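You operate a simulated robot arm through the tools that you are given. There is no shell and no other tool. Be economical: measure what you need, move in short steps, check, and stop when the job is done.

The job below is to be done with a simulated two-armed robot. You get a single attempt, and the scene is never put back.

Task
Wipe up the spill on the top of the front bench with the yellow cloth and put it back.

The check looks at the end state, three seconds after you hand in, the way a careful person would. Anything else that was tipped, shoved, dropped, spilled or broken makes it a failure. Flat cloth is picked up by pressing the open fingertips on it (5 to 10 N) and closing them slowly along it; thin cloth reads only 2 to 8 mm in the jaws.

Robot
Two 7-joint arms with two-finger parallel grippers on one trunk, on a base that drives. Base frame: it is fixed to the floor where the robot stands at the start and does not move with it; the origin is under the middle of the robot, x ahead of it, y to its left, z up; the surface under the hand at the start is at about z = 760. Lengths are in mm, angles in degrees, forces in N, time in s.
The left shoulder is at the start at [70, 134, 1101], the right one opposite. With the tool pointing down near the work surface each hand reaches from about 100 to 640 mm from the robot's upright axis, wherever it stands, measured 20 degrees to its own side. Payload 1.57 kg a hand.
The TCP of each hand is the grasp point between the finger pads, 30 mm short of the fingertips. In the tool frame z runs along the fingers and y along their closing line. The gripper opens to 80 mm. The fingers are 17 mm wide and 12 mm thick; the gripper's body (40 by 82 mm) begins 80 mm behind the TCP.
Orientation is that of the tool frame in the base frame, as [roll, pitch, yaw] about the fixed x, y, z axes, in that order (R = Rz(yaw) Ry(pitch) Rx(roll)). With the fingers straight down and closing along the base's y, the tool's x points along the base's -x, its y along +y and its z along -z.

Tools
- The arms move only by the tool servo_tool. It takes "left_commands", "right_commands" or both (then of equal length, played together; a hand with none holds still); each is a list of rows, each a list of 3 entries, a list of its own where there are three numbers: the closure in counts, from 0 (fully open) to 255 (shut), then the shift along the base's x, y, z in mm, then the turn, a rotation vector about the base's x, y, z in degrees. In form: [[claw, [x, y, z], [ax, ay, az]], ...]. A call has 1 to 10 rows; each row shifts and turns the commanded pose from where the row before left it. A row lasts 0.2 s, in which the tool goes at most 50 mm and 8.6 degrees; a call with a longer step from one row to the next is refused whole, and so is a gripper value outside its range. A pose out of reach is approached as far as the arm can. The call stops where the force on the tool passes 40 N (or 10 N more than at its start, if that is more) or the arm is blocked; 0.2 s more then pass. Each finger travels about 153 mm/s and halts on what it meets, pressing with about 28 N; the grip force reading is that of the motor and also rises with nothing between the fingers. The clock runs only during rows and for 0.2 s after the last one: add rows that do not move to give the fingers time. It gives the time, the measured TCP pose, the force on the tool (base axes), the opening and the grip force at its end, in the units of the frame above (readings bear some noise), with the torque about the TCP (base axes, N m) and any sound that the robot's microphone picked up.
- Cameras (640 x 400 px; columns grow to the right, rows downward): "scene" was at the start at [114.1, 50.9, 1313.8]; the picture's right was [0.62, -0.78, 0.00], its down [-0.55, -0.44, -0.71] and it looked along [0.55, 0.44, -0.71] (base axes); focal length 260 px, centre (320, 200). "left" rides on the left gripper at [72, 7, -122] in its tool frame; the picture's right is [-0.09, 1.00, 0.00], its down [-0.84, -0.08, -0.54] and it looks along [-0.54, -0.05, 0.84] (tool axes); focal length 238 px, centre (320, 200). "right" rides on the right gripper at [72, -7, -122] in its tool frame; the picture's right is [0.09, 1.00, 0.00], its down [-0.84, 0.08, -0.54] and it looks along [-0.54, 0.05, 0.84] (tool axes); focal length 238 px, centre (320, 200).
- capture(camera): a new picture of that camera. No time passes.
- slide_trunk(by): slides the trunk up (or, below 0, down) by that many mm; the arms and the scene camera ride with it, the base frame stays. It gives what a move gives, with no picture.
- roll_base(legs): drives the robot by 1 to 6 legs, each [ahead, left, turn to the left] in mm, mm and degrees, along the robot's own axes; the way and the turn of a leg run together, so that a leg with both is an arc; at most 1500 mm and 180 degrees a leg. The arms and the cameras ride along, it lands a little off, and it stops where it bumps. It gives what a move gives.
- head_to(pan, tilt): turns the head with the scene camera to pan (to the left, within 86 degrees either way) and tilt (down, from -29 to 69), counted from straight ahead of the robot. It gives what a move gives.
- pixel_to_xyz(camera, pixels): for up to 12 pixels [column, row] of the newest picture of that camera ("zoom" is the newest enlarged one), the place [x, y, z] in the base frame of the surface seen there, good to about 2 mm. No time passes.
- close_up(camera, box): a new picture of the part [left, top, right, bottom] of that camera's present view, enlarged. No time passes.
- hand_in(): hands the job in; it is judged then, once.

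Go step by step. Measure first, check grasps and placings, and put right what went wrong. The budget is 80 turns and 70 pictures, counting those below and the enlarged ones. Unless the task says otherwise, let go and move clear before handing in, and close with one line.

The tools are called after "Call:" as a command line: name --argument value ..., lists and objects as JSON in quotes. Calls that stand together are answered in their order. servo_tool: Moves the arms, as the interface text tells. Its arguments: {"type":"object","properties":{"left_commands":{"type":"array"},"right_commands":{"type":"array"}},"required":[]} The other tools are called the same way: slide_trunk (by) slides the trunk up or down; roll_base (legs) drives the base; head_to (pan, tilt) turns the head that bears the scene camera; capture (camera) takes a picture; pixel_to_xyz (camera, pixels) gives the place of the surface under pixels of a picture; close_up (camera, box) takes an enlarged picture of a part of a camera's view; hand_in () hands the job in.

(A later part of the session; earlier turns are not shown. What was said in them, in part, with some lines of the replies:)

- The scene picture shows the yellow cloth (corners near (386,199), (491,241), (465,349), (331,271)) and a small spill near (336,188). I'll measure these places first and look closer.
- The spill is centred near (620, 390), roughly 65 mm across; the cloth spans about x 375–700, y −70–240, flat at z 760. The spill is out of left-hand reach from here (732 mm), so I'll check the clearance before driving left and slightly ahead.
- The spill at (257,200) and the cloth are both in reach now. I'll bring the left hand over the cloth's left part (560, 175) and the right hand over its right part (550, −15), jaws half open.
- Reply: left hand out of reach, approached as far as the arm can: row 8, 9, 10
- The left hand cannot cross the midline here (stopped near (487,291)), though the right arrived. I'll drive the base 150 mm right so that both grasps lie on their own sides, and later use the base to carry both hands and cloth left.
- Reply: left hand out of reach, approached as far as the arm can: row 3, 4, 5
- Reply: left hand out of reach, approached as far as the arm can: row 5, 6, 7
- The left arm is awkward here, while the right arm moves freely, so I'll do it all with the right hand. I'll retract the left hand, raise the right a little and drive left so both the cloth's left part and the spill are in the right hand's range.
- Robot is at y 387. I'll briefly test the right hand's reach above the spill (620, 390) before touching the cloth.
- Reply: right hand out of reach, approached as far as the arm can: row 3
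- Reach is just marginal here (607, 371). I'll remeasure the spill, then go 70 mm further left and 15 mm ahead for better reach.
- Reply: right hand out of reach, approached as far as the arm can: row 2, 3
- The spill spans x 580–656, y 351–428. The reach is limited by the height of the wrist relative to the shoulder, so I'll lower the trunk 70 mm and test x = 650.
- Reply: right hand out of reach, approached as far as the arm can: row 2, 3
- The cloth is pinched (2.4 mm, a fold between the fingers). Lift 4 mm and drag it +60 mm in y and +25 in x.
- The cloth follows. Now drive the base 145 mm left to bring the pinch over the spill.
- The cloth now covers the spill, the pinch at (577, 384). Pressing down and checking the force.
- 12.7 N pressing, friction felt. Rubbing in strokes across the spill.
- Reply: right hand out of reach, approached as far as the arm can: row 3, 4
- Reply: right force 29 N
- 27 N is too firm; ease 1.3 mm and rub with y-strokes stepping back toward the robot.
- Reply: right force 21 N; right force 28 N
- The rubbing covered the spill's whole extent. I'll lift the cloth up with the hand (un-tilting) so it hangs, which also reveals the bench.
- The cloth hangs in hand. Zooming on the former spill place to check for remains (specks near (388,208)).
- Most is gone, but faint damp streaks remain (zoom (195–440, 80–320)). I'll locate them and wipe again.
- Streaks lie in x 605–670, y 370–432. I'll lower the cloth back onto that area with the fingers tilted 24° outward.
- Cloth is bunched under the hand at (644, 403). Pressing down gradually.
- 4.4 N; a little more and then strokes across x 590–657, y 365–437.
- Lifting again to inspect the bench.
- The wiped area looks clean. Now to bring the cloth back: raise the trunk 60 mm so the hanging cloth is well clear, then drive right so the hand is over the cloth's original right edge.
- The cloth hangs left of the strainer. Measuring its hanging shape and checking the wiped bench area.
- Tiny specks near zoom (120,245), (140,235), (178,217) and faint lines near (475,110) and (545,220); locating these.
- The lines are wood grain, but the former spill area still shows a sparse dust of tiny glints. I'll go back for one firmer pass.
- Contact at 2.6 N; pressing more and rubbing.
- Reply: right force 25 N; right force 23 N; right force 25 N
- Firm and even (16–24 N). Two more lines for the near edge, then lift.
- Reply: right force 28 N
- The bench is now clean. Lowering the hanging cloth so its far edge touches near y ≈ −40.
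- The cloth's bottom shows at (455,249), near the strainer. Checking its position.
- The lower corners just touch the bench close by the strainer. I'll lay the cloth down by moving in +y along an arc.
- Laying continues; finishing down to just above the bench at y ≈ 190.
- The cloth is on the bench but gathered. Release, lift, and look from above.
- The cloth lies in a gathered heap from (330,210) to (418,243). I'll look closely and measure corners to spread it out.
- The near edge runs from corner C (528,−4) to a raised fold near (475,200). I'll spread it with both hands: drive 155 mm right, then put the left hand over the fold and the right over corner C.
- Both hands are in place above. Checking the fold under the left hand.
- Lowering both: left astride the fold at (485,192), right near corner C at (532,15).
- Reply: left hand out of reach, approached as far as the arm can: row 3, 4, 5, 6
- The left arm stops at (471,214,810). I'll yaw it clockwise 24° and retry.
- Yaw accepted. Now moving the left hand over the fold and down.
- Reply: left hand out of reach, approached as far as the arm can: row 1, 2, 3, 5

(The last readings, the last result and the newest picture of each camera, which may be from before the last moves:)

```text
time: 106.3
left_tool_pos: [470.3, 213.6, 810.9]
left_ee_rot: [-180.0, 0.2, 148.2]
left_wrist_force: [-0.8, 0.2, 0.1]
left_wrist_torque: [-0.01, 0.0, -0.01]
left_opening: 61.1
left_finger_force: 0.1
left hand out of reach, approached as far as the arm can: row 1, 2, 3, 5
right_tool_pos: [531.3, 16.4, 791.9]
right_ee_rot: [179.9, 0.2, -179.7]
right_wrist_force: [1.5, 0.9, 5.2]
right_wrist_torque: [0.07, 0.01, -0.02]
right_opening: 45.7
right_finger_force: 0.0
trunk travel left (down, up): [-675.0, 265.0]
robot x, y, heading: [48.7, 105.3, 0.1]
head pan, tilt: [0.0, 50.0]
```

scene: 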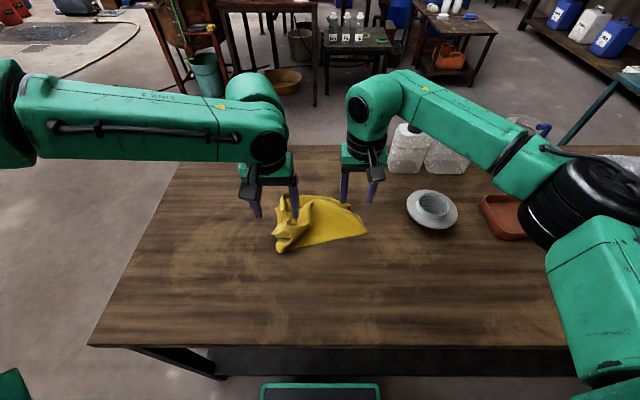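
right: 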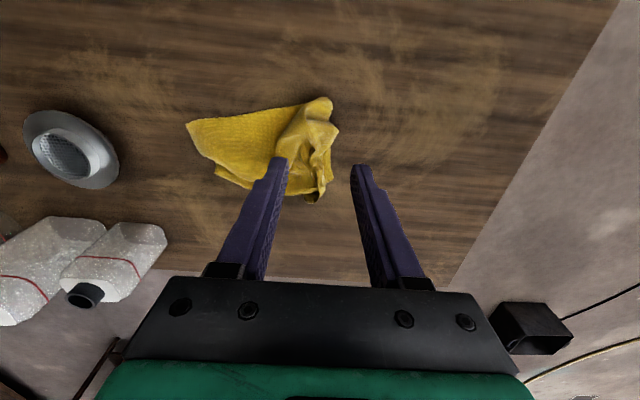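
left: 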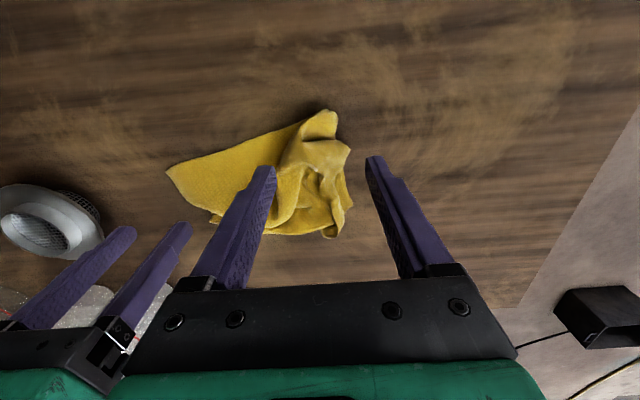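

The left arm cannot go lower/inward by itself, so I'll use base and trunk: lift the right a bit, shift base by (12, −20), lower the trunk 13 mm.

Call:
servo_tool --right_commands '[[110, [0, 0, 20], [0, 0, 0]], [110, [0, 0, 10], [0, 0, 0]]]'

Call:
roll_base --legs '[[10, -20, 0]]'

Call:
slide_trunk --by -13

Call:
close_up --camera "scene" --box '[220, 150, 420, 275]'

```text
time: 106.9
left_tool_pos: [470.9, 213.3, 809.9]
left_ee_rot: [-179.9, 0.2, 148.2]
left_wrist_force: [0.3, -0.6, 0.2]
left_wrist_torque: [0.02, -0.02, -0.01]
left_opening: 61.1
left_finger_force: 0.2
right_tool_pos: [530.1, 14.7, 820.4]
right_ee_rot: [179.9, 0.0, -179.6]
right_wrist_force: [0.1, -0.4, -0.2]
right_wrist_torque: [0.01, 0.02, 0.02]
right_opening: 45.5
right_finger_force: 0.0
trunk travel left (down, up): [-675.0, 265.0]
robot x, y, heading: [49.8, 105.4, 0.2]
head pan, tilt: [0.0, 50.0]
```

```text
time: 107.7
left_tool_pos: [480.6, 195.3, 810.0]
left_ee_rot: [-179.8, 0.3, 148.3]
left_wrist_force: [0.9, 0.0, -0.4]
left_wrist_torque: [-0.03, 0.02, 0.03]
left_opening: 61.2
left_finger_force: 0.1
right_tool_pos: [539.2, -3.3, 821.6]
right_ee_rot: [-179.9, 0.2, -179.7]
right_wrist_force: [-0.2, 0.4, 0.0]
right_wrist_torque: [-0.01, -0.02, -0.01]
right_opening: 45.7
right_finger_force: 0.1
trunk travel left (down, up): [-675.0, 265.0]
robot x, y, heading: [56.8, 87.0, 0.2]
head pan, tilt: [0.0, 50.0]
```

```text
time: 108.3
left_tool_pos: [480.4, 194.1, 798.9]
left_ee_rot: [-179.9, 0.1, 148.2]
left_wrist_force: [0.8, -0.2, -0.6]
left_wrist_torque: [0.03, 0.01, 0.02]
left_opening: 60.9
left_finger_force: 0.0
right_tool_pos: [540.1, -3.9, 807.1]
right_ee_rot: [179.9, 0.1, -179.6]
right_wrist_force: [0.0, -0.9, -0.4]
right_wrist_torque: [0.01, 0.01, 0.02]
right_opening: 45.5
right_finger_force: 0.1
trunk travel left (down, up): [-662.0, 278.0]
robot x, y, heading: [55.2, 85.5, 0.1]
head pan, tilt: [0.0, 50.0]
```

```text
3.20 times, centred on (320, 212) of scene
```

zoom: 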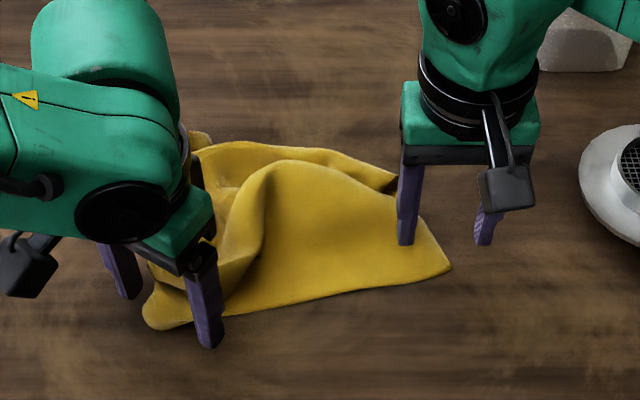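

Left fingers straddle the fold. Close the left; bring the right back to (532,16) and down to contact.

Call:
servo_tool --left_commands '[[100, [0, 0, 0], [0, 0, 0]], [140, [0, 0, 0], [0, 0, 0]], [170, [0, 0, 0], [0, 0, 0]], [200, [0, 0, 0], [0, 0, 0]], [225, [0, 0, 0], [0, 0, 0]], [255, [0, 0, 0], [0, 0, 0]], [255, [0, 0, 0], [0, 0, 0]]]' --right_commands '[[110, [-4, 10, 0], [0, 0, 0]], [110, [-4, 10, 0], [0, 0, 0]], [110, [0, 0, -6], [0, 0, 0]], [110, [0, 0, -5], [0, 0, 0]], [110, [0, 0, -3], [0, 0, 0]], [110, [0, 0, -2], [0, 0, 0]], [110, [0, 0, 0], [0, 0, 0]]]'

```text
time: 110.0
left_tool_pos: [479.9, 193.4, 798.3]
left_ee_rot: [-179.9, 0.3, 148.2]
left_wrist_force: [0.4, -1.1, 6.4]
left_wrist_torque: [-0.03, 0.0, 0.01]
left_opening: 2.8
left_finger_force: 24.1
right_tool_pos: [532.3, 15.0, 792.3]
right_ee_rot: [179.9, 0.2, -179.6]
right_wrist_force: [0.6, 0.4, 0.6]
right_wrist_torque: [0.01, -0.02, 0.0]
right_opening: 45.6
right_finger_force: 0.2
trunk travel left (down, up): [-662.0, 278.0]
robot x, y, heading: [58.7, 87.1, 0.1]
head pan, tilt: [0.0, 50.0]
```

The left grips 2.8 mm of cloth. The right presses on a bit more and closes.

Call:
servo_tool --right_commands '[[110, [0, 0, -1.2], [0, 0, 0]], [110, [0, 0, -0.5], [0, 0, 0]], [128, [0, 0, 0], [0, 0, 0]], [146, [0, 0, 0], [0, 0, 0]], [164, [0, 0, 0], [0, 0, 0]], [182, [0, 0, 0], [0, 0, 0]], [200, [0, 0, 0], [0, 0, 0]], [218, [0, 0, 0], [0, 0, 0]], [236, [0, 0, 0], [0, 0, 0]], [255, [0, 0, 0], [0, 0, 0]]]'

Call:
servo_tool --right_commands '[[255, [0, 0, 4], [0, 0, 0]], [255, [0, 0, 6], [0, 0, 0]], [255, [0, 0, 0], [0, 0, 0]]]'

Call:
close_up --camera "scene" --box '[220, 150, 420, 275]'

```text
time: 112.2
left_tool_pos: [478.3, 194.6, 800.5]
left_ee_rot: [-179.9, 0.3, 148.3]
left_wrist_force: [0.5, -1.0, 4.0]
left_wrist_torque: [-0.08, -0.03, 0.05]
left_opening: 2.6
left_finger_force: 24.1
right_tool_pos: [530.6, 15.4, 791.5]
right_ee_rot: [179.9, 0.3, -179.6]
right_wrist_force: [1.6, 1.2, 13.9]
right_wrist_torque: [0.1, 0.12, -0.06]
right_opening: 2.9
right_finger_force: 24.1
trunk travel left (down, up): [-662.0, 278.0]
robot x, y, heading: [58.9, 86.1, -0.1]
head pan, tilt: [0.0, 50.0]
```

```text
time: 113.0
left_tool_pos: [480.0, 193.5, 798.1]
left_ee_rot: [-179.9, 0.2, 148.2]
left_wrist_force: [-0.8, -1.4, 7.7]
left_wrist_torque: [-0.1, 0.03, 0.05]
left_opening: 2.9
left_finger_force: 23.2
right_tool_pos: [531.9, 16.8, 800.8]
right_ee_rot: [179.8, 0.3, -179.6]
right_wrist_force: [-0.3, 3.0, -1.2]
right_wrist_torque: [0.11, 0.0, -0.05]
right_opening: 2.7
right_finger_force: 23.7
trunk travel left (down, up): [-662.0, 278.0]
robot x, y, heading: [58.9, 83.7, 0.3]
head pan, tilt: [0.0, 50.0]
```

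```text
3.20 times, centred on (320, 212) of scene
```

zoom: 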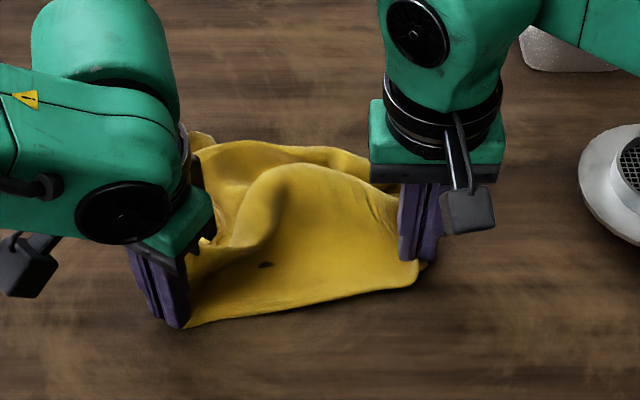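

Both hands hold the near edge. Now drag it toward the robot, keeping it taut, so the rest trails flat.

Call:
servo_tool --left_commands '[[255, [-5, 0, 2], [0, 0, 0]], [255, [-10, 0, 0], [0, 0, 0]], [255, [-10, 0, 0], [0, 0, 0]], [255, [-10, 0, 0], [0, 0, 0]], [255, [-10, 0, 0], [0, 0, 0]], [255, [-10, 0, 0], [0, 0, 0]], [255, [-10, 0, 0], [0, 0, 0]], [255, [-10, 0, 0], [0, 0, 0]], [255, [-10, 0, 0], [0, 0, 0]], [255, [0, 0, 0], [0, 0, 0]]]' --right_commands '[[255, [-12, -1, 0], [0, 0, 0]], [255, [-13, -2, 0], [0, 0, 0]], [255, [-13, -2, 0], [0, 0, 0]], [255, [-13, -2, 0], [0, 0, 0]], [255, [-13, -2, 0], [0, 0, 0]], [255, [-13, -2, 0], [0, 0, 0]], [255, [-13, -2, 0], [0, 0, 0]], [255, [-13, -2, 0], [0, 0, 0]], [255, [-13, -2, 0], [0, 0, 0]], [255, [0, -2, 0], [0, 0, 0]]]'

Call:
capture --camera "scene"

```text
time: 115.2
left_tool_pos: [396.6, 191.9, 799.1]
left_ee_rot: [-179.9, 0.1, 148.2]
left_wrist_force: [-0.5, -6.8, 1.8]
left_wrist_torque: [-0.27, 0.01, 0.01]
left_opening: 3.2
left_finger_force: 24.0
right_tool_pos: [417.0, -2.5, 801.2]
right_ee_rot: [179.9, 0.2, -179.6]
right_wrist_force: [0.7, 7.0, -0.4]
right_wrist_torque: [0.25, 0.0, -0.14]
right_opening: 3.5
right_finger_force: 24.2
trunk travel left (down, up): [-662.0, 278.0]
robot x, y, heading: [57.3, 87.2, 0.2]
head pan, tilt: [0.0, 50.0]
```

```text
22 pictures are left
```

scene: 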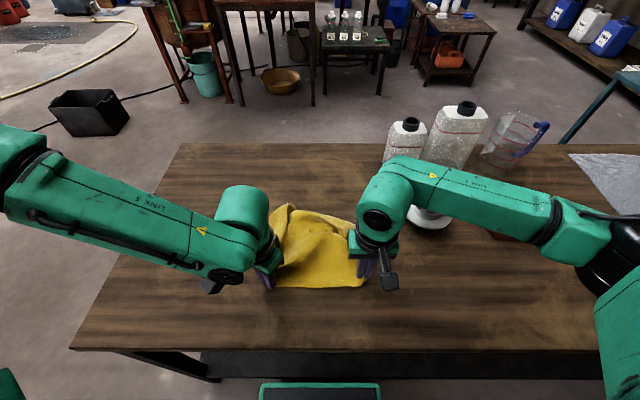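

The near edge is taut and in place (x ≈ 400). Release both, lift clear and look.

Call:
servo_tool --left_commands '[[225, [0, 0, -4], [0, 0, 0]], [190, [0, 0, 0], [0, 0, 0]], [160, [0, 0, 0], [0, 0, 0]], [160, [0, 0, 20], [0, 0, 0]], [160, [0, 0, 40], [0, 0, 0]], [160, [0, 20, 40], [0, 0, 0]], [160, [0, 40, 20], [0, 0, 0]], [160, [0, 45, 0], [0, 0, 0]], [160, [0, 45, 0], [0, 0, 0]], [160, [0, 0, 0], [0, 0, 0]]]' --right_commands '[[225, [0, 0, -4], [0, 0, 0]], [190, [0, 0, 0], [0, 0, 0]], [160, [0, 0, 0], [0, 0, 0]], [160, [0, 0, 20], [0, 0, 0]], [160, [0, 0, 40], [0, 0, 0]], [160, [0, 0, 40], [0, 0, 0]], [160, [0, 0, 40], [0, 0, 0]], [110, [0, 0, 40], [0, 0, 0]], [110, [0, -20, 30], [0, 0, 0]], [110, [0, 0, 0], [0, 0, 0]]]'

Call:
capture --camera "scene"

Call:
capture --camera "right"

```text
time: 117.3
left_tool_pos: [395.2, 342.2, 917.4]
left_ee_rot: [-179.8, 0.1, 148.2]
left_wrist_force: [-0.7, 0.4, -0.3]
left_wrist_torque: [0.03, 0.03, 0.03]
left_opening: 29.9
left_finger_force: 0.0
right_tool_pos: [416.0, -25.3, 1007.6]
right_ee_rot: [179.9, 0.1, -179.6]
right_wrist_force: [0.5, 0.5, 0.0]
right_wrist_torque: [0.0, 0.01, -0.02]
right_opening: 45.4
right_finger_force: 0.0
trunk travel left (down, up): [-662.0, 278.0]
robot x, y, heading: [56.9, 85.9, 0.3]
head pan, tilt: [0.0, 50.0]
```

```text
21 pictures are left
```

scene: 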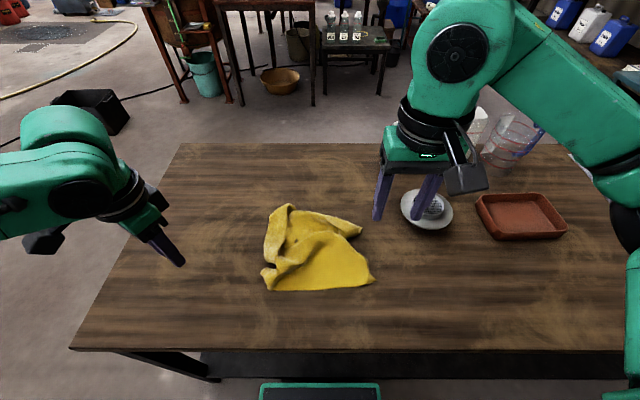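

```text
20 pictures are left
```

right: 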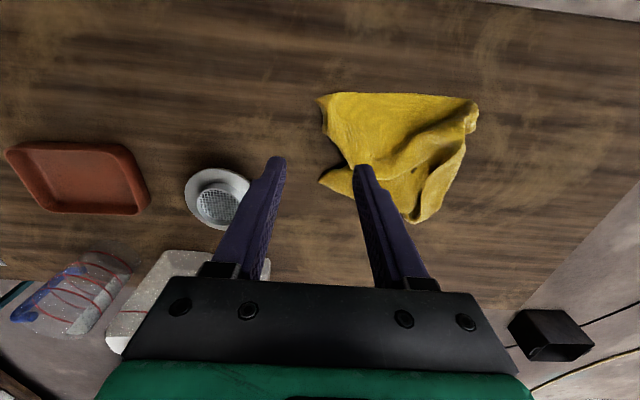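

The near edge is straight (263–375, 285). The far-right flap tip, corner B, is at (360,232); far-left at (290,207). Measuring.

Call:
pixel_to_xyz --camera "scene" --pixels '[[359, 233], [350, 226], [345, 237], [290, 207], [268, 255], [264, 274], [270, 287], [373, 281], [330, 216], [300, 222]]'

Call:
close_up --camera "scene" --box '[240, 190, 400, 300]'

```text
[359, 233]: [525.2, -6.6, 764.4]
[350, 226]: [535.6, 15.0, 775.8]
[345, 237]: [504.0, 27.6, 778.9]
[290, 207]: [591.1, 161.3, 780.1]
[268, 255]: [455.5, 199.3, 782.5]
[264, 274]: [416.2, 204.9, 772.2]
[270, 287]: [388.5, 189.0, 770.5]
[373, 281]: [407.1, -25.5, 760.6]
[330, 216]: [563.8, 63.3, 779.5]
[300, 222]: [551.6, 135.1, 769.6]
```

```text
3.64 times, centred on (320, 245) of scene
```

zoom: 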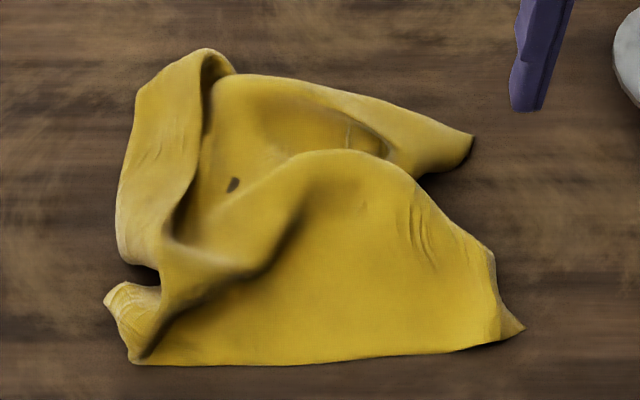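

The right hand goes to corner B at (530, 10) and descends over it.

Call:
servo_tool --right_commands '[[110, [25, 8, -30], [0, 0, 0]], [110, [25, 8, -30], [0, 0, 0]], [110, [25, 8, -30], [0, 0, 0]], [110, [25, 8, -30], [0, 0, 0]], [110, [14, 1, -30], [0, 0, 0]], [110, [0, 0, -30], [0, 0, 0]], [110, [0, 0, -20], [0, 0, 0]], [110, [0, 0, -10], [0, 0, 0]], [110, [0, 0, -4], [0, 0, 0]], [110, [0, 0, -2], [0, 0, 0]]]'

```text
time: 119.5
left_tool_pos: [394.7, 342.3, 916.9]
left_ee_rot: [-179.9, 0.2, 148.3]
left_wrist_force: [-0.1, -0.1, -0.6]
left_wrist_torque: [-0.02, 0.0, 0.01]
left_opening: 29.8
left_finger_force: 0.1
right_tool_pos: [529.6, 9.2, 791.4]
right_ee_rot: [179.8, 0.4, -179.7]
right_wrist_force: [2.2, -1.7, 15.0]
right_wrist_torque: [0.3, -0.02, -0.05]
right_opening: 45.4
right_finger_force: 0.1
trunk travel left (down, up): [-662.0, 278.0]
robot x, y, heading: [53.4, 87.6, 0.2]
head pan, tilt: [0.0, 50.0]
```

Contact at 15 N. Ease slightly, close slowly, and lift a few mm.

Call:
servo_tool --right_commands '[[115, [0, 0, 0.5], [0, 0, 0]], [130, [0, 0, 0], [0, 0, 0]], [146, [0, 0, 0], [0, 0, 0]], [164, [0, 0, 0], [0, 0, 0]], [182, [0, 0, 0], [0, 0, 0]], [200, [0, 0, 0], [0, 0, 0]], [218, [0, 0, 0], [0, 0, 0]], [236, [0, 0, 0], [0, 0, 0]], [255, [0, 0, 0], [0, 0, 0]], [255, [0, 0, 0], [0, 0, 0]]]'

Call:
servo_tool --right_commands '[[255, [0, 0, 10], [0, 0, 0]], [255, [15, -4, 10], [0, -8, 0]], [255, [18, -5, 0], [0, -8, 0]], [255, [18, -5, 0], [0, -8, 0]], [255, [18, -5, 0], [0, 0, 0]], [255, [18, -5, 0], [0, 0, 0]], [255, [18, -5, 0], [0, 0, 0]], [255, [0, 0, 0], [0, 0, 0]]]'

Call:
close_up --camera "scene" --box '[220, 150, 460, 300]'

```text
time: 121.8
left_tool_pos: [393.9, 341.7, 916.2]
left_ee_rot: [-179.9, 0.3, 148.3]
left_wrist_force: [0.5, -0.3, -0.1]
left_wrist_torque: [0.01, -0.01, -0.01]
left_opening: 29.7
left_finger_force: 0.1
right_tool_pos: [527.9, 11.0, 792.3]
right_ee_rot: [-179.9, 0.1, -179.6]
right_wrist_force: [0.3, 0.4, 10.5]
right_wrist_torque: [0.05, 0.04, -0.02]
right_opening: 2.6
right_finger_force: 24.2
trunk travel left (down, up): [-662.0, 278.0]
robot x, y, heading: [57.0, 87.8, 0.0]
head pan, tilt: [0.0, 50.0]
```

```text
time: 123.5
left_tool_pos: [396.1, 340.7, 916.2]
left_ee_rot: [-179.9, 0.2, 148.3]
left_wrist_force: [-0.5, -0.6, 0.8]
left_wrist_torque: [0.03, 0.06, 0.0]
left_opening: 29.9
left_finger_force: 0.1
right_tool_pos: [634.6, -19.4, 810.2]
right_ee_rot: [-179.9, 24.2, -179.6]
right_wrist_force: [-0.3, 0.3, 0.2]
right_wrist_torque: [0.02, -0.01, 0.01]
right_opening: 2.4
right_finger_force: 23.6
trunk travel left (down, up): [-662.0, 278.0]
robot x, y, heading: [58.6, 85.8, 0.5]
head pan, tilt: [0.0, 50.0]
```

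```text
2.67 times, centred on (340, 225) of scene
```

zoom: 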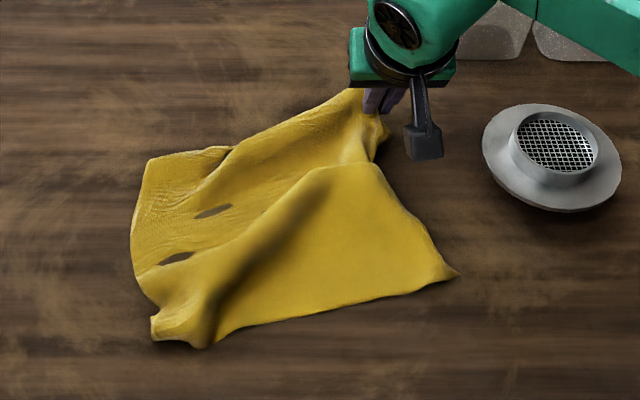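

Excellent: the cloth opens out. Pull a bit further toward B's home and lower.

Call:
servo_tool --right_commands '[[255, [12, -5, 0], [0, 0, 0]], [255, [12, -5, 0], [0, 0, 0]], [255, [10, -5, -6], [0, 0, 0]], [255, [0, 0, -6], [0, 0, 0]], [255, [0, 0, 0], [0, 0, 0]]]'

Call:
close_up --camera "scene" --box '[220, 150, 460, 300]'

```text
time: 124.8
left_tool_pos: [395.5, 341.4, 915.4]
left_ee_rot: [-179.9, 0.3, 148.3]
left_wrist_force: [0.2, 0.1, -0.7]
left_wrist_torque: [-0.01, -0.01, 0.01]
left_opening: 29.8
left_finger_force: 0.0
right_tool_pos: [668.9, -34.3, 797.7]
right_ee_rot: [-179.8, 24.1, -179.6]
right_wrist_force: [-0.3, -0.1, 0.5]
right_wrist_torque: [0.0, -0.02, 0.01]
right_opening: 2.6
right_finger_force: 23.8
trunk travel left (down, up): [-662.0, 278.0]
robot x, y, heading: [57.8, 84.7, 0.2]
head pan, tilt: [0.0, 50.0]
```

```text
2.67 times, centred on (340, 225) of scene
```

zoom: 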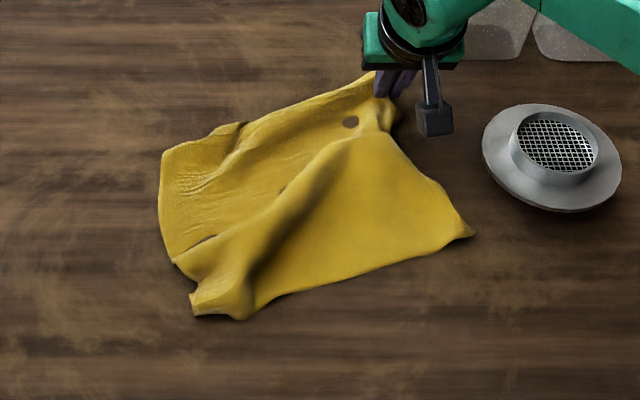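

Nearly spread. Release B, lift clear, and measure the corners.

Call:
servo_tool --right_commands '[[230, [0, 0, -3], [0, 0, 0]], [200, [0, 0, 0], [0, 0, 0]], [180, [0, 0, 0], [0, 0, 0]], [180, [0, 0, 25], [0, 0, 0]], [180, [-5, 0, 40], [0, 8, 0]], [180, [-10, 0, 40], [0, 8, 0]], [150, [-20, 0, 40], [0, 8, 0]], [110, [-30, 0, 20], [0, 0, 0]], [110, [-40, 0, 10], [0, 0, 0]], [110, [-40, 0, 10], [0, 0, 0]]]'

Call:
capture --camera "scene"

Call:
close_up --camera "scene" --box '[240, 150, 432, 270]'

```text
time: 127.0
left_tool_pos: [394.3, 342.0, 917.3]
left_ee_rot: [-179.9, 0.3, 148.3]
left_wrist_force: [-0.1, -0.2, 0.7]
left_wrist_torque: [-0.01, 0.01, 0.0]
left_opening: 29.8
left_finger_force: 0.0
right_tool_pos: [525.4, -33.6, 984.7]
right_ee_rot: [180.0, 0.3, -179.7]
right_wrist_force: [-0.4, -0.2, -0.1]
right_wrist_torque: [-0.03, -0.03, 0.02]
right_opening: 45.8
right_finger_force: 0.0
trunk travel left (down, up): [-662.0, 278.0]
robot x, y, heading: [56.8, 85.5, 0.3]
head pan, tilt: [0.0, 50.0]
```

```text
16 pictures are left
```

scene: 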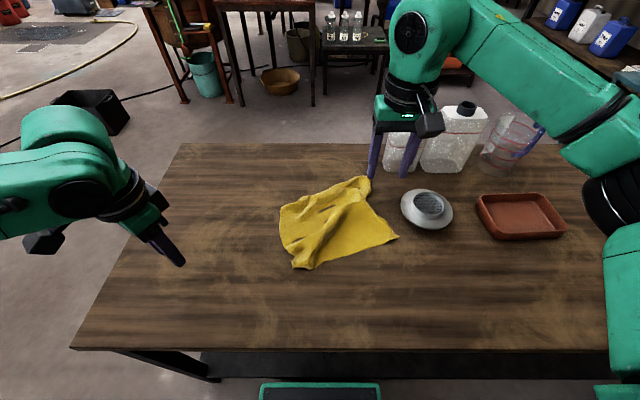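

```text
3.33 times, centred on (336, 210) of scene
```

zoom: 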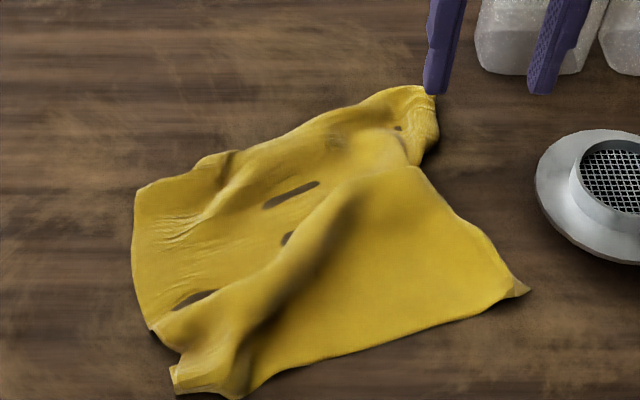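

Call:
pixel_to_xyz --camera "zoom" --pixels '[[137, 192], [430, 92], [527, 290], [175, 375], [235, 395], [152, 330], [340, 190], [245, 370]]'

```text
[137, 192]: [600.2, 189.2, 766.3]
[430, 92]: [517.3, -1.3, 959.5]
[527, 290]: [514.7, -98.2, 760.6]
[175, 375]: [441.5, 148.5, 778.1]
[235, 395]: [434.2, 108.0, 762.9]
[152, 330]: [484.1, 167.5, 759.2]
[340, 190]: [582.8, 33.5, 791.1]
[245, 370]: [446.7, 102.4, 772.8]
```

Corners now: A (600,189), B (~690,−20), C (515,−98), D (441,148). C is 105 mm off home, so the right hand next takes C (jaws narrower, to stay clear of the strainer) and pulls it to the robot's side.

Call:
servo_tool --right_commands '[[160, [-1, -9, -35], [0, 0, 0]], [160, [-1, -9, -35], [0, 0, 0]], [160, [-2, -10, -35], [0, 0, 0]], [160, [-2, -10, -35], [0, 0, 0]], [160, [0, 0, -30], [0, 0, 0]], [160, [0, 0, -13], [0, 0, 0]], [160, [0, 0, -6], [0, 0, 0]], [160, [0, 0, -3], [0, 0, 0]], [160, [0, 0, -1.5], [0, 0, 0]]]'

Call:
servo_tool --right_commands '[[170, [0, 0, 0], [0, 0, 0]], [180, [0, 0, 0], [0, 0, 0]], [190, [0, 0, 0], [0, 0, 0]], [200, [0, 0, 0], [0, 0, 0]], [212, [0, 0, 0], [0, 0, 0]], [225, [0, 0, 0], [0, 0, 0]], [240, [0, 0, 0], [0, 0, 0]], [255, [0, 0, 0], [0, 0, 0]], [255, [0, 0, 0], [0, 0, 0]]]'

```text
time: 128.9
left_tool_pos: [392.3, 341.6, 918.0]
left_ee_rot: [-179.9, 0.4, 148.3]
left_wrist_force: [0.8, 0.1, 0.0]
left_wrist_torque: [0.03, 0.02, 0.0]
left_opening: 30.0
left_finger_force: 0.0
right_tool_pos: [517.8, -72.9, 791.6]
right_ee_rot: [179.9, 0.7, -179.7]
right_wrist_force: [5.6, -6.4, 34.2]
right_wrist_torque: [-0.2, 0.06, 0.08]
right_opening: 29.9
right_finger_force: 0.1
trunk travel left (down, up): [-662.0, 278.0]
robot x, y, heading: [57.5, 85.3, 0.6]
head pan, tilt: [0.0, 50.0]
```

```text
time: 130.9
left_tool_pos: [391.9, 343.5, 917.6]
left_ee_rot: [-179.9, 0.5, 148.4]
left_wrist_force: [-0.2, -0.4, -0.1]
left_wrist_torque: [0.0, 0.04, -0.02]
left_opening: 29.8
left_finger_force: 0.1
right_tool_pos: [516.8, -71.7, 792.2]
right_ee_rot: [179.9, 0.7, -179.7]
right_wrist_force: [-0.6, -0.3, 40.7]
right_wrist_torque: [0.18, 0.2, -0.04]
right_opening: 3.7
right_finger_force: 24.5
trunk travel left (down, up): [-662.0, 278.0]
robot x, y, heading: [59.7, 84.7, 0.2]
head pan, tilt: [0.0, 50.0]
```

Pinched (3.7 mm), though firmly pressed. Lift 12 mm and pull C home.

Call:
servo_tool --right_commands '[[255, [0, 0, 4], [0, 0, 0]], [255, [-4, 2, 8], [0, 0, 0]], [255, [-14, 3, 0], [0, 0, 0]], [255, [-14, 3, 0], [0, 0, 0]], [255, [-14, 3, 0], [0, 0, 0]], [255, [-14, 3, 0], [0, 0, 0]], [255, [-14, 3, 0], [0, 0, 0]], [255, [-14, 3, 0], [0, 0, 0]], [255, [-14, 2, -5], [0, 0, 0]], [255, [0, 0, -4], [0, 0, 0]]]'

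Call:
capture --camera "scene"

```text
time: 133.2
left_tool_pos: [395.5, 341.6, 917.2]
left_ee_rot: [-179.9, 0.3, 148.3]
left_wrist_force: [0.7, 0.5, -0.1]
left_wrist_torque: [0.01, -0.02, 0.01]
left_opening: 29.5
left_finger_force: 0.0
right_tool_pos: [414.0, -50.5, 791.5]
right_ee_rot: [179.9, 0.4, -179.7]
right_wrist_force: [0.9, -1.6, 10.7]
right_wrist_torque: [-0.04, 0.05, 0.0]
right_opening: 2.5
right_finger_force: 23.7
trunk travel left (down, up): [-662.0, 278.0]
robot x, y, heading: [59.0, 87.6, 0.2]
head pan, tilt: [0.0, 50.0]
```

```text
14 pictures are left
```

scene: 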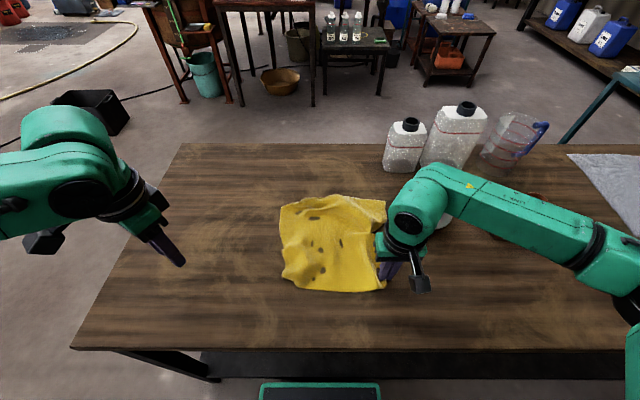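

Splendid: the cloth is now spread square. Release, lift and measure.

Call:
servo_tool --right_commands '[[230, [0, 0, 0], [0, 0, 0]], [200, [0, 0, 0], [0, 0, 0]], [180, [0, 0, 0], [0, 0, 0]], [180, [0, 0, 25], [0, 0, 0]], [180, [0, 0, 40], [0, 0, 0]], [180, [0, 0, 40], [0, 0, 0]], [180, [0, -20, 40], [0, 0, 0]], [180, [0, -30, 30], [0, 0, 0]], [180, [0, -30, 0], [0, 0, 0]]]'

Call:
capture --camera "scene"

```text
time: 135.2
left_tool_pos: [395.8, 341.1, 917.6]
left_ee_rot: [-180.0, 0.2, 148.3]
left_wrist_force: [0.0, -0.4, -0.7]
left_wrist_torque: [0.0, -0.02, 0.01]
left_opening: 30.0
left_finger_force: 0.1
right_tool_pos: [412.9, -134.6, 968.0]
right_ee_rot: [179.9, 0.0, -179.4]
right_wrist_force: [0.5, 0.1, 1.0]
right_wrist_torque: [0.0, -0.01, 0.01]
right_opening: 23.2
right_finger_force: 0.1
trunk travel left (down, up): [-662.0, 278.0]
robot x, y, heading: [58.5, 84.4, 0.1]
head pan, tilt: [0.0, 50.0]
```

```text
13 pictures are left
```

scene: 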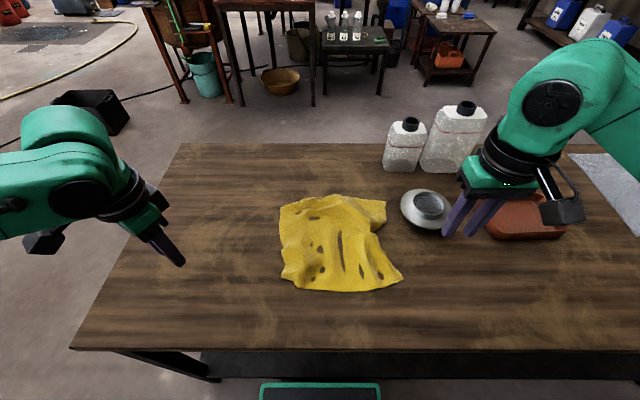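

Call:
pixel_to_xyz --camera "scene" --pixels '[[282, 206], [384, 201], [401, 278], [283, 278], [340, 290], [335, 197], [295, 285], [338, 240], [392, 190]]'

Call:
close_up --camera "scene" --box '[256, 180, 432, 300]'

```text
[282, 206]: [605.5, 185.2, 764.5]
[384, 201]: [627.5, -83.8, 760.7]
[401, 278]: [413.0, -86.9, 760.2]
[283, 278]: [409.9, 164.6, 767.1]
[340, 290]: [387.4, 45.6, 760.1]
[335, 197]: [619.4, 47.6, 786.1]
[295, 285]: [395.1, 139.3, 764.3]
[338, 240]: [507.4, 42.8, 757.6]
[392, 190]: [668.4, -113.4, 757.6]
```

```text
3.33 times, centred on (344, 240) of scene
```

zoom: 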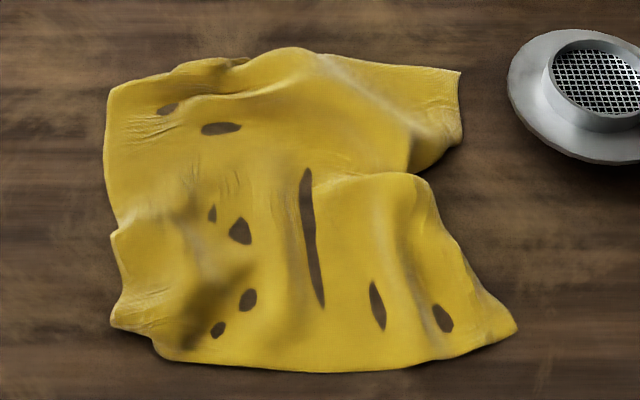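

Corners now: A (605,185), B (627,−84), C (413,−87), D (410,165): centre about 45 mm off home, mostly A and D short. I'll drive left and pull A to its home (672,238) with the right hand.

Call:
roll_base --legs '[[0, 315, 0]]'

Call:
servo_tool --right_commands '[[130, [30, 0, -10], [0, 0, 0]], [130, [30, 0, -10], [0, 0, 0]], [130, [30, 0, -10], [0, 0, 0]], [130, [30, 0, -10], [0, 0, 0]], [130, [30, 0, -10], [0, 0, 0]], [130, [25, 0, -10], [0, 0, 0]], [130, [0, 0, 0], [0, 0, 0]]]'

```text
time: 137.3
left_tool_pos: [397.9, 661.3, 916.2]
left_ee_rot: [-179.9, 0.2, 147.8]
left_wrist_force: [-0.5, -0.4, 0.3]
left_wrist_torque: [0.02, 0.02, 0.02]
left_opening: 29.5
left_finger_force: 0.0
right_tool_pos: [410.4, 184.9, 967.1]
right_ee_rot: [180.0, 0.1, 180.0]
right_wrist_force: [0.0, 0.3, -0.1]
right_wrist_torque: [-0.04, 0.01, 0.01]
right_opening: 23.4
right_finger_force: 0.0
trunk travel left (down, up): [-662.0, 278.0]
robot x, y, heading: [57.7, 410.6, -0.0]
head pan, tilt: [0.0, 50.0]
```

```text
time: 138.9
left_tool_pos: [397.7, 660.5, 916.6]
left_ee_rot: [-179.9, 0.3, 147.8]
left_wrist_force: [0.6, -0.6, 0.6]
left_wrist_torque: [0.0, 0.0, -0.02]
left_opening: 29.9
left_finger_force: 0.1
right_tool_pos: [587.2, 185.6, 907.3]
right_ee_rot: [-180.0, 0.1, 179.9]
right_wrist_force: [-1.1, 0.0, -0.3]
right_wrist_torque: [0.0, -0.02, 0.0]
right_opening: 39.1
right_finger_force: 0.0
trunk travel left (down, up): [-662.0, 278.0]
robot x, y, heading: [59.4, 409.3, -0.1]
head pan, tilt: [0.0, 50.0]
```

Above A; shift to (588,166) and descend gently.

Call:
servo_tool --right_commands '[[130, [0, -10, -30], [0, 0, 0]], [130, [0, -9, -30], [0, 0, 0]], [130, [0, 0, -30], [0, 0, 0]], [130, [0, 0, -14], [0, 0, 0]], [130, [0, 0, -6], [0, 0, 0]], [130, [0, 0, -3], [0, 0, 0]], [130, [0, 0, -1.5], [0, 0, 0]], [130, [0, 0, 0], [0, 0, 0]]]'

```text
time: 140.7
left_tool_pos: [397.4, 661.5, 916.0]
left_ee_rot: [-179.9, 0.2, 147.8]
left_wrist_force: [-0.5, -0.3, 0.5]
left_wrist_torque: [0.04, -0.02, 0.03]
left_opening: 29.6
left_finger_force: 0.1
right_tool_pos: [587.6, 168.6, 792.0]
right_ee_rot: [180.0, 0.1, 179.8]
right_wrist_force: [0.1, -0.2, 0.9]
right_wrist_torque: [0.02, 0.02, 0.01]
right_opening: 38.9
right_finger_force: 0.1
trunk travel left (down, up): [-662.0, 278.0]
robot x, y, heading: [60.6, 408.5, -0.4]
head pan, tilt: [0.0, 50.0]
```

Call:
servo_tool --right_commands '[[130, [0, 0, -1.2], [0, 0, 0]], [140, [0, 0, -0.6], [0, 0, 0]], [155, [0, 0, 0], [0, 0, 0]], [170, [0, 0, 0], [0, 0, 0]], [185, [0, 0, 0], [0, 0, 0]], [200, [0, 0, 0], [0, 0, 0]], [215, [0, 0, 0], [0, 0, 0]], [235, [0, 0, 0], [0, 0, 0]], [255, [0, 0, 0], [0, 0, 0]], [255, [0, 0, 0], [0, 0, 0]]]'

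Call:
servo_tool --right_commands '[[255, [0, 0, 8], [0, 0, 0]], [255, [8, 6, 0], [0, -8, 0]], [255, [12, 9, 0], [0, -8, 0]], [255, [12, 9, 0], [0, -8, 0]], [255, [12, 9, 0], [0, 0, 0]], [255, [10, 8, 0], [0, 0, 0]], [255, [0, 0, 0], [0, 0, 0]]]'

Call:
capture --camera "scene"

```text
time: 142.9
left_tool_pos: [396.3, 660.9, 916.9]
left_ee_rot: [-179.9, 0.4, 147.8]
left_wrist_force: [-0.2, 0.7, -0.4]
left_wrist_torque: [-0.03, -0.03, -0.01]
left_opening: 30.0
left_finger_force: 0.2
right_tool_pos: [587.0, 168.6, 790.2]
right_ee_rot: [-179.9, 0.3, 180.0]
right_wrist_force: [-1.9, 0.4, 15.7]
right_wrist_torque: [0.02, -0.05, 0.01]
right_opening: 0.0
right_finger_force: 21.2
trunk travel left (down, up): [-662.0, 278.0]
robot x, y, heading: [56.0, 409.0, -0.0]
head pan, tilt: [0.0, 50.0]
```

```text
time: 144.5
left_tool_pos: [397.5, 660.6, 916.9]
left_ee_rot: [-179.9, 0.2, 147.8]
left_wrist_force: [0.0, 0.3, -0.6]
left_wrist_torque: [-0.03, -0.02, -0.04]
left_opening: 29.7
left_finger_force: 0.1
right_tool_pos: [639.8, 208.2, 799.6]
right_ee_rot: [179.9, 24.3, -180.0]
right_wrist_force: [0.1, 0.4, 0.4]
right_wrist_torque: [-0.04, 0.0, 0.02]
right_opening: 0.0
right_finger_force: 20.7
trunk travel left (down, up): [-662.0, 278.0]
robot x, y, heading: [59.3, 409.8, -0.3]
head pan, tilt: [0.0, 50.0]
```

```text
11 pictures are left
```

scene: 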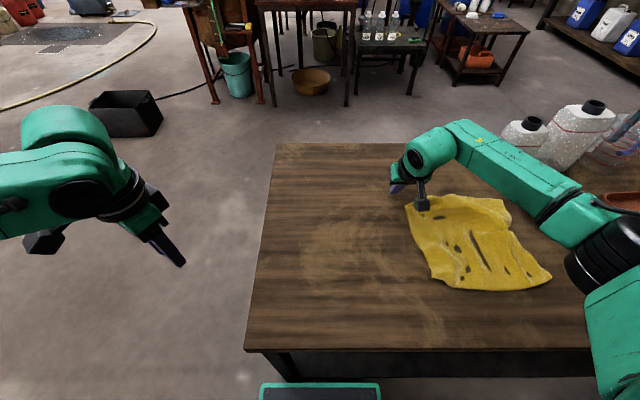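

The jaws read 0.0: the cloth slipped out. Go back, a little further inside the cloth, with wider jaws.

Call:
servo_tool --right_commands '[[200, [0, 0, 30], [0, 8, 0]], [150, [-15, -12, 0], [0, 8, 0]], [110, [-20, -15, 0], [0, 8, 0]], [110, [-15, -12, 0], [0, 0, 0]], [110, [-15, -10, 0], [0, 0, 0]], [110, [0, 0, -22], [0, 0, 0]], [110, [0, 0, -10], [0, 0, 0]], [110, [0, 0, -4], [0, 0, 0]], [110, [0, 0, -2], [0, 0, 0]], [110, [0, 0, 0], [0, 0, 0]]]'

```text
time: 146.7
left_tool_pos: [396.5, 660.7, 916.7]
left_ee_rot: [-179.9, 0.3, 147.7]
left_wrist_force: [-0.4, 0.2, 0.1]
left_wrist_torque: [0.02, 0.03, -0.03]
left_opening: 29.8
left_finger_force: 0.0
right_tool_pos: [575.1, 159.9, 790.8]
right_ee_rot: [179.9, 0.4, 179.8]
right_wrist_force: [1.1, -4.1, 14.6]
right_wrist_torque: [0.06, -0.03, 0.02]
right_opening: 45.4
right_finger_force: 0.1
trunk travel left (down, up): [-662.0, 278.0]
robot x, y, heading: [63.0, 409.9, -0.6]
head pan, tilt: [0.0, 50.0]
```

Call:
servo_tool --right_commands '[[118, [0, 0, 0.3], [0, 0, 0]], [132, [0, 0, 0], [0, 0, 0]], [146, [0, 0, 0], [0, 0, 0]], [164, [0, 0, 0], [0, 0, 0]], [182, [0, 0, 0], [0, 0, 0]], [200, [0, 0, 0], [0, 0, 0]], [218, [0, 0, 0], [0, 0, 0]], [236, [0, 0, 0], [0, 0, 0]], [255, [0, 0, 0], [0, 0, 0]], [255, [0, 0, 0], [0, 0, 0]]]'

```text
time: 148.9
left_tool_pos: [397.4, 661.3, 916.0]
left_ee_rot: [-180.0, 0.4, 147.8]
left_wrist_force: [-0.6, -0.5, -0.4]
left_wrist_torque: [0.01, 0.03, 0.01]
left_opening: 30.0
left_finger_force: 0.0
right_tool_pos: [575.0, 161.3, 792.1]
right_ee_rot: [180.0, 0.2, 180.0]
right_wrist_force: [-0.5, 2.5, 14.2]
right_wrist_torque: [0.06, -0.09, -0.01]
right_opening: 2.7
right_finger_force: 23.6
trunk travel left (down, up): [-662.0, 278.0]
robot x, y, heading: [55.7, 410.8, -0.1]
head pan, tilt: [0.0, 50.0]
```

Pinched (2.7 mm). Pulling toward A's home.

Call:
servo_tool --right_commands '[[255, [0, 0, 8], [0, 0, 0]], [255, [9, 7, 0], [0, -8, 0]], [255, [13, 10, 0], [0, -8, 0]], [255, [13, 10, 0], [0, -8, 0]], [255, [13, 10, 0], [0, 0, 0]], [255, [12, 10, 0], [0, 0, 0]], [255, [5, 6, -5], [0, 0, 0]], [255, [0, 0, 0], [0, 0, 0]]]'

Call:
capture --camera "scene"

```text
time: 150.7
left_tool_pos: [396.2, 660.1, 916.6]
left_ee_rot: [-180.0, 0.3, 147.8]
left_wrist_force: [0.3, -0.1, -0.6]
left_wrist_torque: [-0.01, 0.02, -0.02]
left_opening: 29.8
left_finger_force: 0.2
right_tool_pos: [639.5, 212.2, 792.4]
right_ee_rot: [179.9, 24.3, 179.7]
right_wrist_force: [0.8, -4.2, 10.4]
right_wrist_torque: [-0.12, 0.02, -0.01]
right_opening: 2.6
right_finger_force: 23.9
trunk travel left (down, up): [-662.0, 278.0]
robot x, y, heading: [59.8, 411.0, -0.2]
head pan, tilt: [0.0, 50.0]
```

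```text
10 pictures are left
```

scene: 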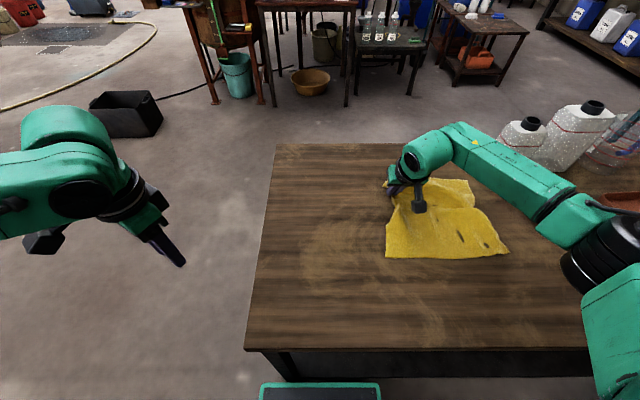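

The cloth came along nicely. Release, lift and measure again.

Call:
servo_tool --right_commands '[[230, [0, 0, 0.5], [0, 0, 0]], [200, [0, 0, 0], [0, 0, 0]], [180, [0, 0, 0], [0, 0, 0]], [180, [0, 0, 25], [0, 0, 0]], [180, [0, 10, 40], [0, 8, 0]], [180, [-10, 20, 40], [0, 8, 0]], [180, [-20, 30, 20], [0, 8, 0]], [150, [-30, 35, 0], [0, 0, 0]], [110, [-30, 35, 0], [0, 0, 0]], [110, [-30, 35, 0], [0, 0, 0]]]'

Call:
capture --camera "scene"

```text
time: 152.9
left_tool_pos: [397.6, 660.7, 915.9]
left_ee_rot: [-179.8, 0.3, 147.8]
left_wrist_force: [0.8, -0.5, -0.5]
left_wrist_torque: [-0.02, 0.0, -0.01]
left_opening: 29.6
left_finger_force: 0.0
right_tool_pos: [521.9, 379.3, 919.4]
right_ee_rot: [179.9, 0.0, 179.8]
right_wrist_force: [0.0, 0.3, 0.3]
right_wrist_torque: [0.02, -0.01, -0.02]
right_opening: 45.5
right_finger_force: 0.1
trunk travel left (down, up): [-662.0, 278.0]
robot x, y, heading: [56.1, 407.0, -0.4]
head pan, tilt: [0.0, 50.0]
```

```text
9 pictures are left
```

scene: 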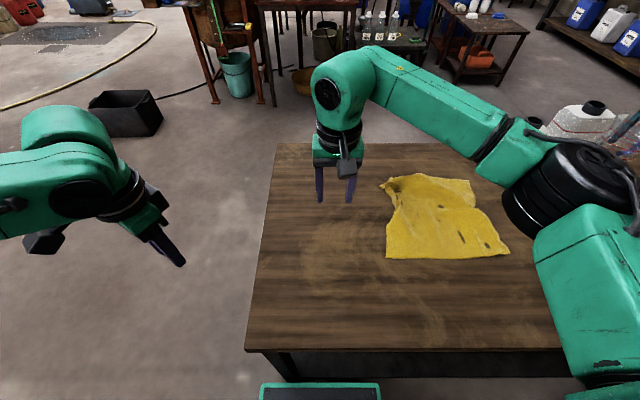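

Call:
pixel_to_xyz --camera "scene" --pixels '[[382, 183], [470, 180], [507, 252], [387, 257], [445, 257], [425, 176], [391, 215], [480, 210]]'

Call:
close_up --camera "scene" --box '[360, 160, 536, 270]'

```text
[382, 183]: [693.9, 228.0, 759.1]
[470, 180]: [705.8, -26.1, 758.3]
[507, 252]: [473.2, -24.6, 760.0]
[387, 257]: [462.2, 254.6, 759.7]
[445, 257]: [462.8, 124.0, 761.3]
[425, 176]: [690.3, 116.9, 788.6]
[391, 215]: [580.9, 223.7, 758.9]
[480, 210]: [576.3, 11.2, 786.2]
```

```text
3.64 times, centred on (448, 215) of scene
```

zoom: 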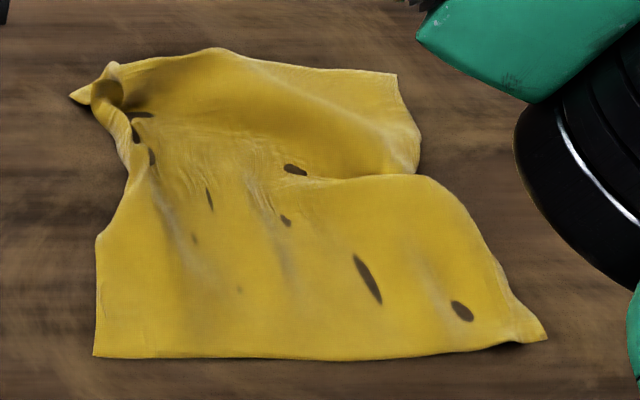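

A and B are home within ~25 mm; C (473,−25) and D (462,255) are about 75 mm forward. One pull at the middle of the near edge, toward the robot, will finish it.

Call:
servo_tool --right_commands '[[110, [-6, -38, -10], [0, 0, 0]], [110, [-6, -38, -10], [0, 0, 0]], [110, [-6, -38, -10], [0, 0, 0]], [110, [-6, -38, -10], [0, 0, 0]], [110, [-6, -38, -10], [0, 0, 0]], [110, [-6, -38, -10], [0, 0, 0]], [110, [-4, -39, -10], [0, 0, 0]], [110, [0, 0, -30], [0, 0, 0]], [110, [0, 0, -18], [0, 0, 0]], [110, [0, 0, -7], [0, 0, 0]]]'

Call:
servo_tool --right_commands '[[110, [0, 0, -1], [0, 0, 0]], [110, [0, 0, -1], [0, 0, 0]], [110, [0, 0, -0.6], [0, 0, 0]]]'

```text
time: 155.1
left_tool_pos: [398.0, 660.9, 915.3]
left_ee_rot: [-179.9, 0.1, 147.9]
left_wrist_force: [-0.2, 0.1, 0.2]
left_wrist_torque: [-0.01, 0.01, 0.0]
left_opening: 29.8
left_finger_force: 0.1
right_tool_pos: [482.7, 110.1, 794.9]
right_ee_rot: [-180.0, 0.2, 179.8]
right_wrist_force: [0.2, 0.6, 0.5]
right_wrist_torque: [0.01, 0.01, 0.0]
right_opening: 45.7
right_finger_force: 0.2
trunk travel left (down, up): [-662.0, 278.0]
robot x, y, heading: [56.9, 406.5, -0.2]
head pan, tilt: [0.0, 50.0]
```

```text
time: 155.9
left_tool_pos: [396.5, 660.6, 916.5]
left_ee_rot: [-179.9, 0.2, 147.8]
left_wrist_force: [-0.2, 0.3, 0.3]
left_wrist_torque: [0.0, 0.01, -0.02]
left_opening: 29.7
left_finger_force: 0.0
right_tool_pos: [481.6, 110.0, 791.1]
right_ee_rot: [-180.0, 0.1, 179.9]
right_wrist_force: [1.1, 0.1, 6.9]
right_wrist_torque: [-0.09, -0.01, -0.01]
right_opening: 45.5
right_finger_force: 0.1
trunk travel left (down, up): [-662.0, 278.0]
robot x, y, heading: [57.2, 407.5, -0.3]
head pan, tilt: [0.0, 50.0]
```

Pressing at 6.9 N, right in the band. Close slowly, then pull 70 mm toward the robot and look.

Call:
servo_tool --right_commands '[[120, [0, 0, 0], [0, 0, 0]], [134, [0, 0, 0], [0, 0, 0]], [148, [0, 0, 0], [0, 0, 0]], [164, [0, 0, 0], [0, 0, 0]], [182, [0, 0, 0], [0, 0, 0]], [200, [0, 0, 0], [0, 0, 0]], [218, [0, 0, 0], [0, 0, 0]], [236, [0, 0, 0], [0, 0, 0]], [255, [0, 0, 0], [0, 0, 0]], [255, [0, 0, 0], [0, 0, 0]]]'

Call:
servo_tool --right_commands '[[255, [0, 0, 5], [0, 0, 0]], [255, [-12, -3, 0], [0, 0, 0]], [255, [-12, -3, 0], [0, 0, 0]], [255, [-12, -3, 0], [0, 0, 0]], [255, [-12, -3, 0], [0, 0, 0]], [255, [-12, -3, 0], [0, 0, 0]], [255, [-10, -3, 0], [0, 0, 0]], [255, [0, 0, -3], [0, 0, 0]], [255, [0, 0, 0], [0, 0, 0]]]'

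Call:
capture --camera "scene"

```text
time: 158.1
left_tool_pos: [397.1, 660.7, 916.4]
left_ee_rot: [-179.9, 0.2, 147.7]
left_wrist_force: [0.1, -0.9, 0.2]
left_wrist_torque: [-0.02, 0.0, 0.0]
left_opening: 29.9
left_finger_force: 0.1
right_tool_pos: [479.7, 110.5, 791.6]
right_ee_rot: [180.0, 0.2, 179.9]
right_wrist_force: [0.5, -0.2, 9.7]
right_wrist_torque: [-0.05, 0.07, 0.01]
right_opening: 2.4
right_finger_force: 23.5
trunk travel left (down, up): [-662.0, 278.0]
robot x, y, heading: [59.5, 405.6, -0.5]
head pan, tilt: [0.0, 50.0]
```

```text
time: 160.1
left_tool_pos: [397.7, 660.0, 915.7]
left_ee_rot: [-180.0, 0.2, 147.9]
left_wrist_force: [-0.2, 0.0, -0.4]
left_wrist_torque: [0.04, 0.01, -0.01]
left_opening: 29.8
left_finger_force: 0.0
right_tool_pos: [411.2, 92.4, 794.5]
right_ee_rot: [180.0, 0.2, 179.9]
right_wrist_force: [0.5, 0.7, 0.5]
right_wrist_torque: [0.02, -0.03, -0.02]
right_opening: 2.6
right_finger_force: 23.7
trunk travel left (down, up): [-662.0, 278.0]
robot x, y, heading: [58.8, 406.7, -0.4]
head pan, tilt: [0.0, 50.0]
```

```text
7 pictures are left
5 turns are left
```

scene: 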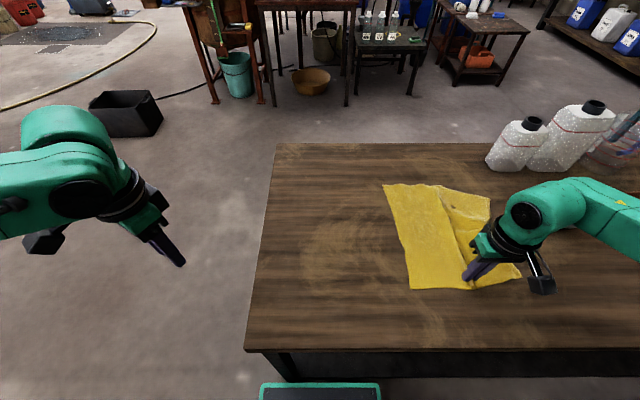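

The cloth now lies where it was, nearly flat: A at (385,185), D at (412,288). Release, lift straight up and move clear.

Call:
servo_tool --right_commands '[[230, [0, 0, -2], [0, 0, 0]], [200, [0, 0, 0], [0, 0, 0]], [170, [0, 0, 0], [0, 0, 0]], [170, [0, 0, 25], [0, 0, 0]], [170, [0, 0, 40], [0, 0, 0]], [170, [0, 0, 40], [0, 0, 0]], [170, [0, 20, 40], [0, 0, 0]], [170, [0, 40, 20], [0, 0, 0]], [170, [0, 45, 0], [0, 0, 0]], [170, [0, 45, 0], [0, 0, 0]]]'

Call:
servo_tool --right_commands '[[170, [0, 45, 0], [0, 0, 0]], [170, [0, 45, 0], [0, 0, 0]], [170, [0, 45, 0], [0, 0, 0]]]'

Call:
capture --camera "scene"

Call:
pixel_to_xyz --camera "scene" --pixels '[[386, 187], [488, 198], [519, 276], [412, 286]]'

```text
time: 162.3
left_tool_pos: [398.8, 661.0, 916.6]
left_ee_rot: [-179.8, 0.2, 147.8]
left_wrist_force: [1.0, -0.6, 0.3]
left_wrist_torque: [-0.04, -0.01, 0.03]
left_opening: 29.9
left_finger_force: 0.1
right_tool_pos: [409.5, 246.9, 957.6]
right_ee_rot: [-179.9, 0.1, 179.8]
right_wrist_force: [0.2, -0.2, -0.6]
right_wrist_torque: [-0.04, 0.01, 0.01]
right_opening: 26.7
right_finger_force: 0.2
trunk travel left (down, up): [-662.0, 278.0]
robot x, y, heading: [59.3, 406.9, -0.1]
head pan, tilt: [0.0, 50.0]
```

```text
time: 163.1
left_tool_pos: [397.6, 661.7, 915.0]
left_ee_rot: [-179.8, 0.2, 147.8]
left_wrist_force: [0.7, -0.4, -0.2]
left_wrist_torque: [-0.04, 0.01, -0.03]
left_opening: 29.9
left_finger_force: 0.1
right_tool_pos: [411.1, 380.0, 955.6]
right_ee_rot: [-179.8, 0.2, 179.7]
right_wrist_force: [0.1, 0.4, 0.2]
right_wrist_torque: [0.01, 0.04, 0.0]
right_opening: 26.7
right_finger_force: 0.0
trunk travel left (down, up): [-662.0, 278.0]
robot x, y, heading: [54.9, 411.0, -0.5]
head pan, tilt: [0.0, 50.0]
```

```text
6 pictures are left
```

scene: 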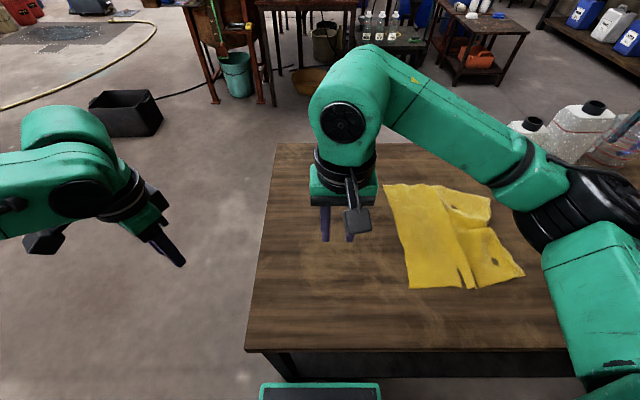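

```text
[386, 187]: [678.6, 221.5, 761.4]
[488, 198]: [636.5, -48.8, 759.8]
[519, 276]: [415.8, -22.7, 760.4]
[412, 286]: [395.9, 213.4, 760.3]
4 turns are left
```

The cloth's corners are at (679,222), (637,−49), (416,−23) and (396,213), its centre within about 10 mm of home. The bench was clean on the last check and both hands are empty and clear, so I'm handing in.

Call:
hand_in

```text
The job is handed in.
```

I wiped up the spill with the yellow cloth and put the cloth back in its place, spread out with a few wrinkles. Its centre is within about 10 mm of where it started, and two of its corners are still 50–60 mm short.
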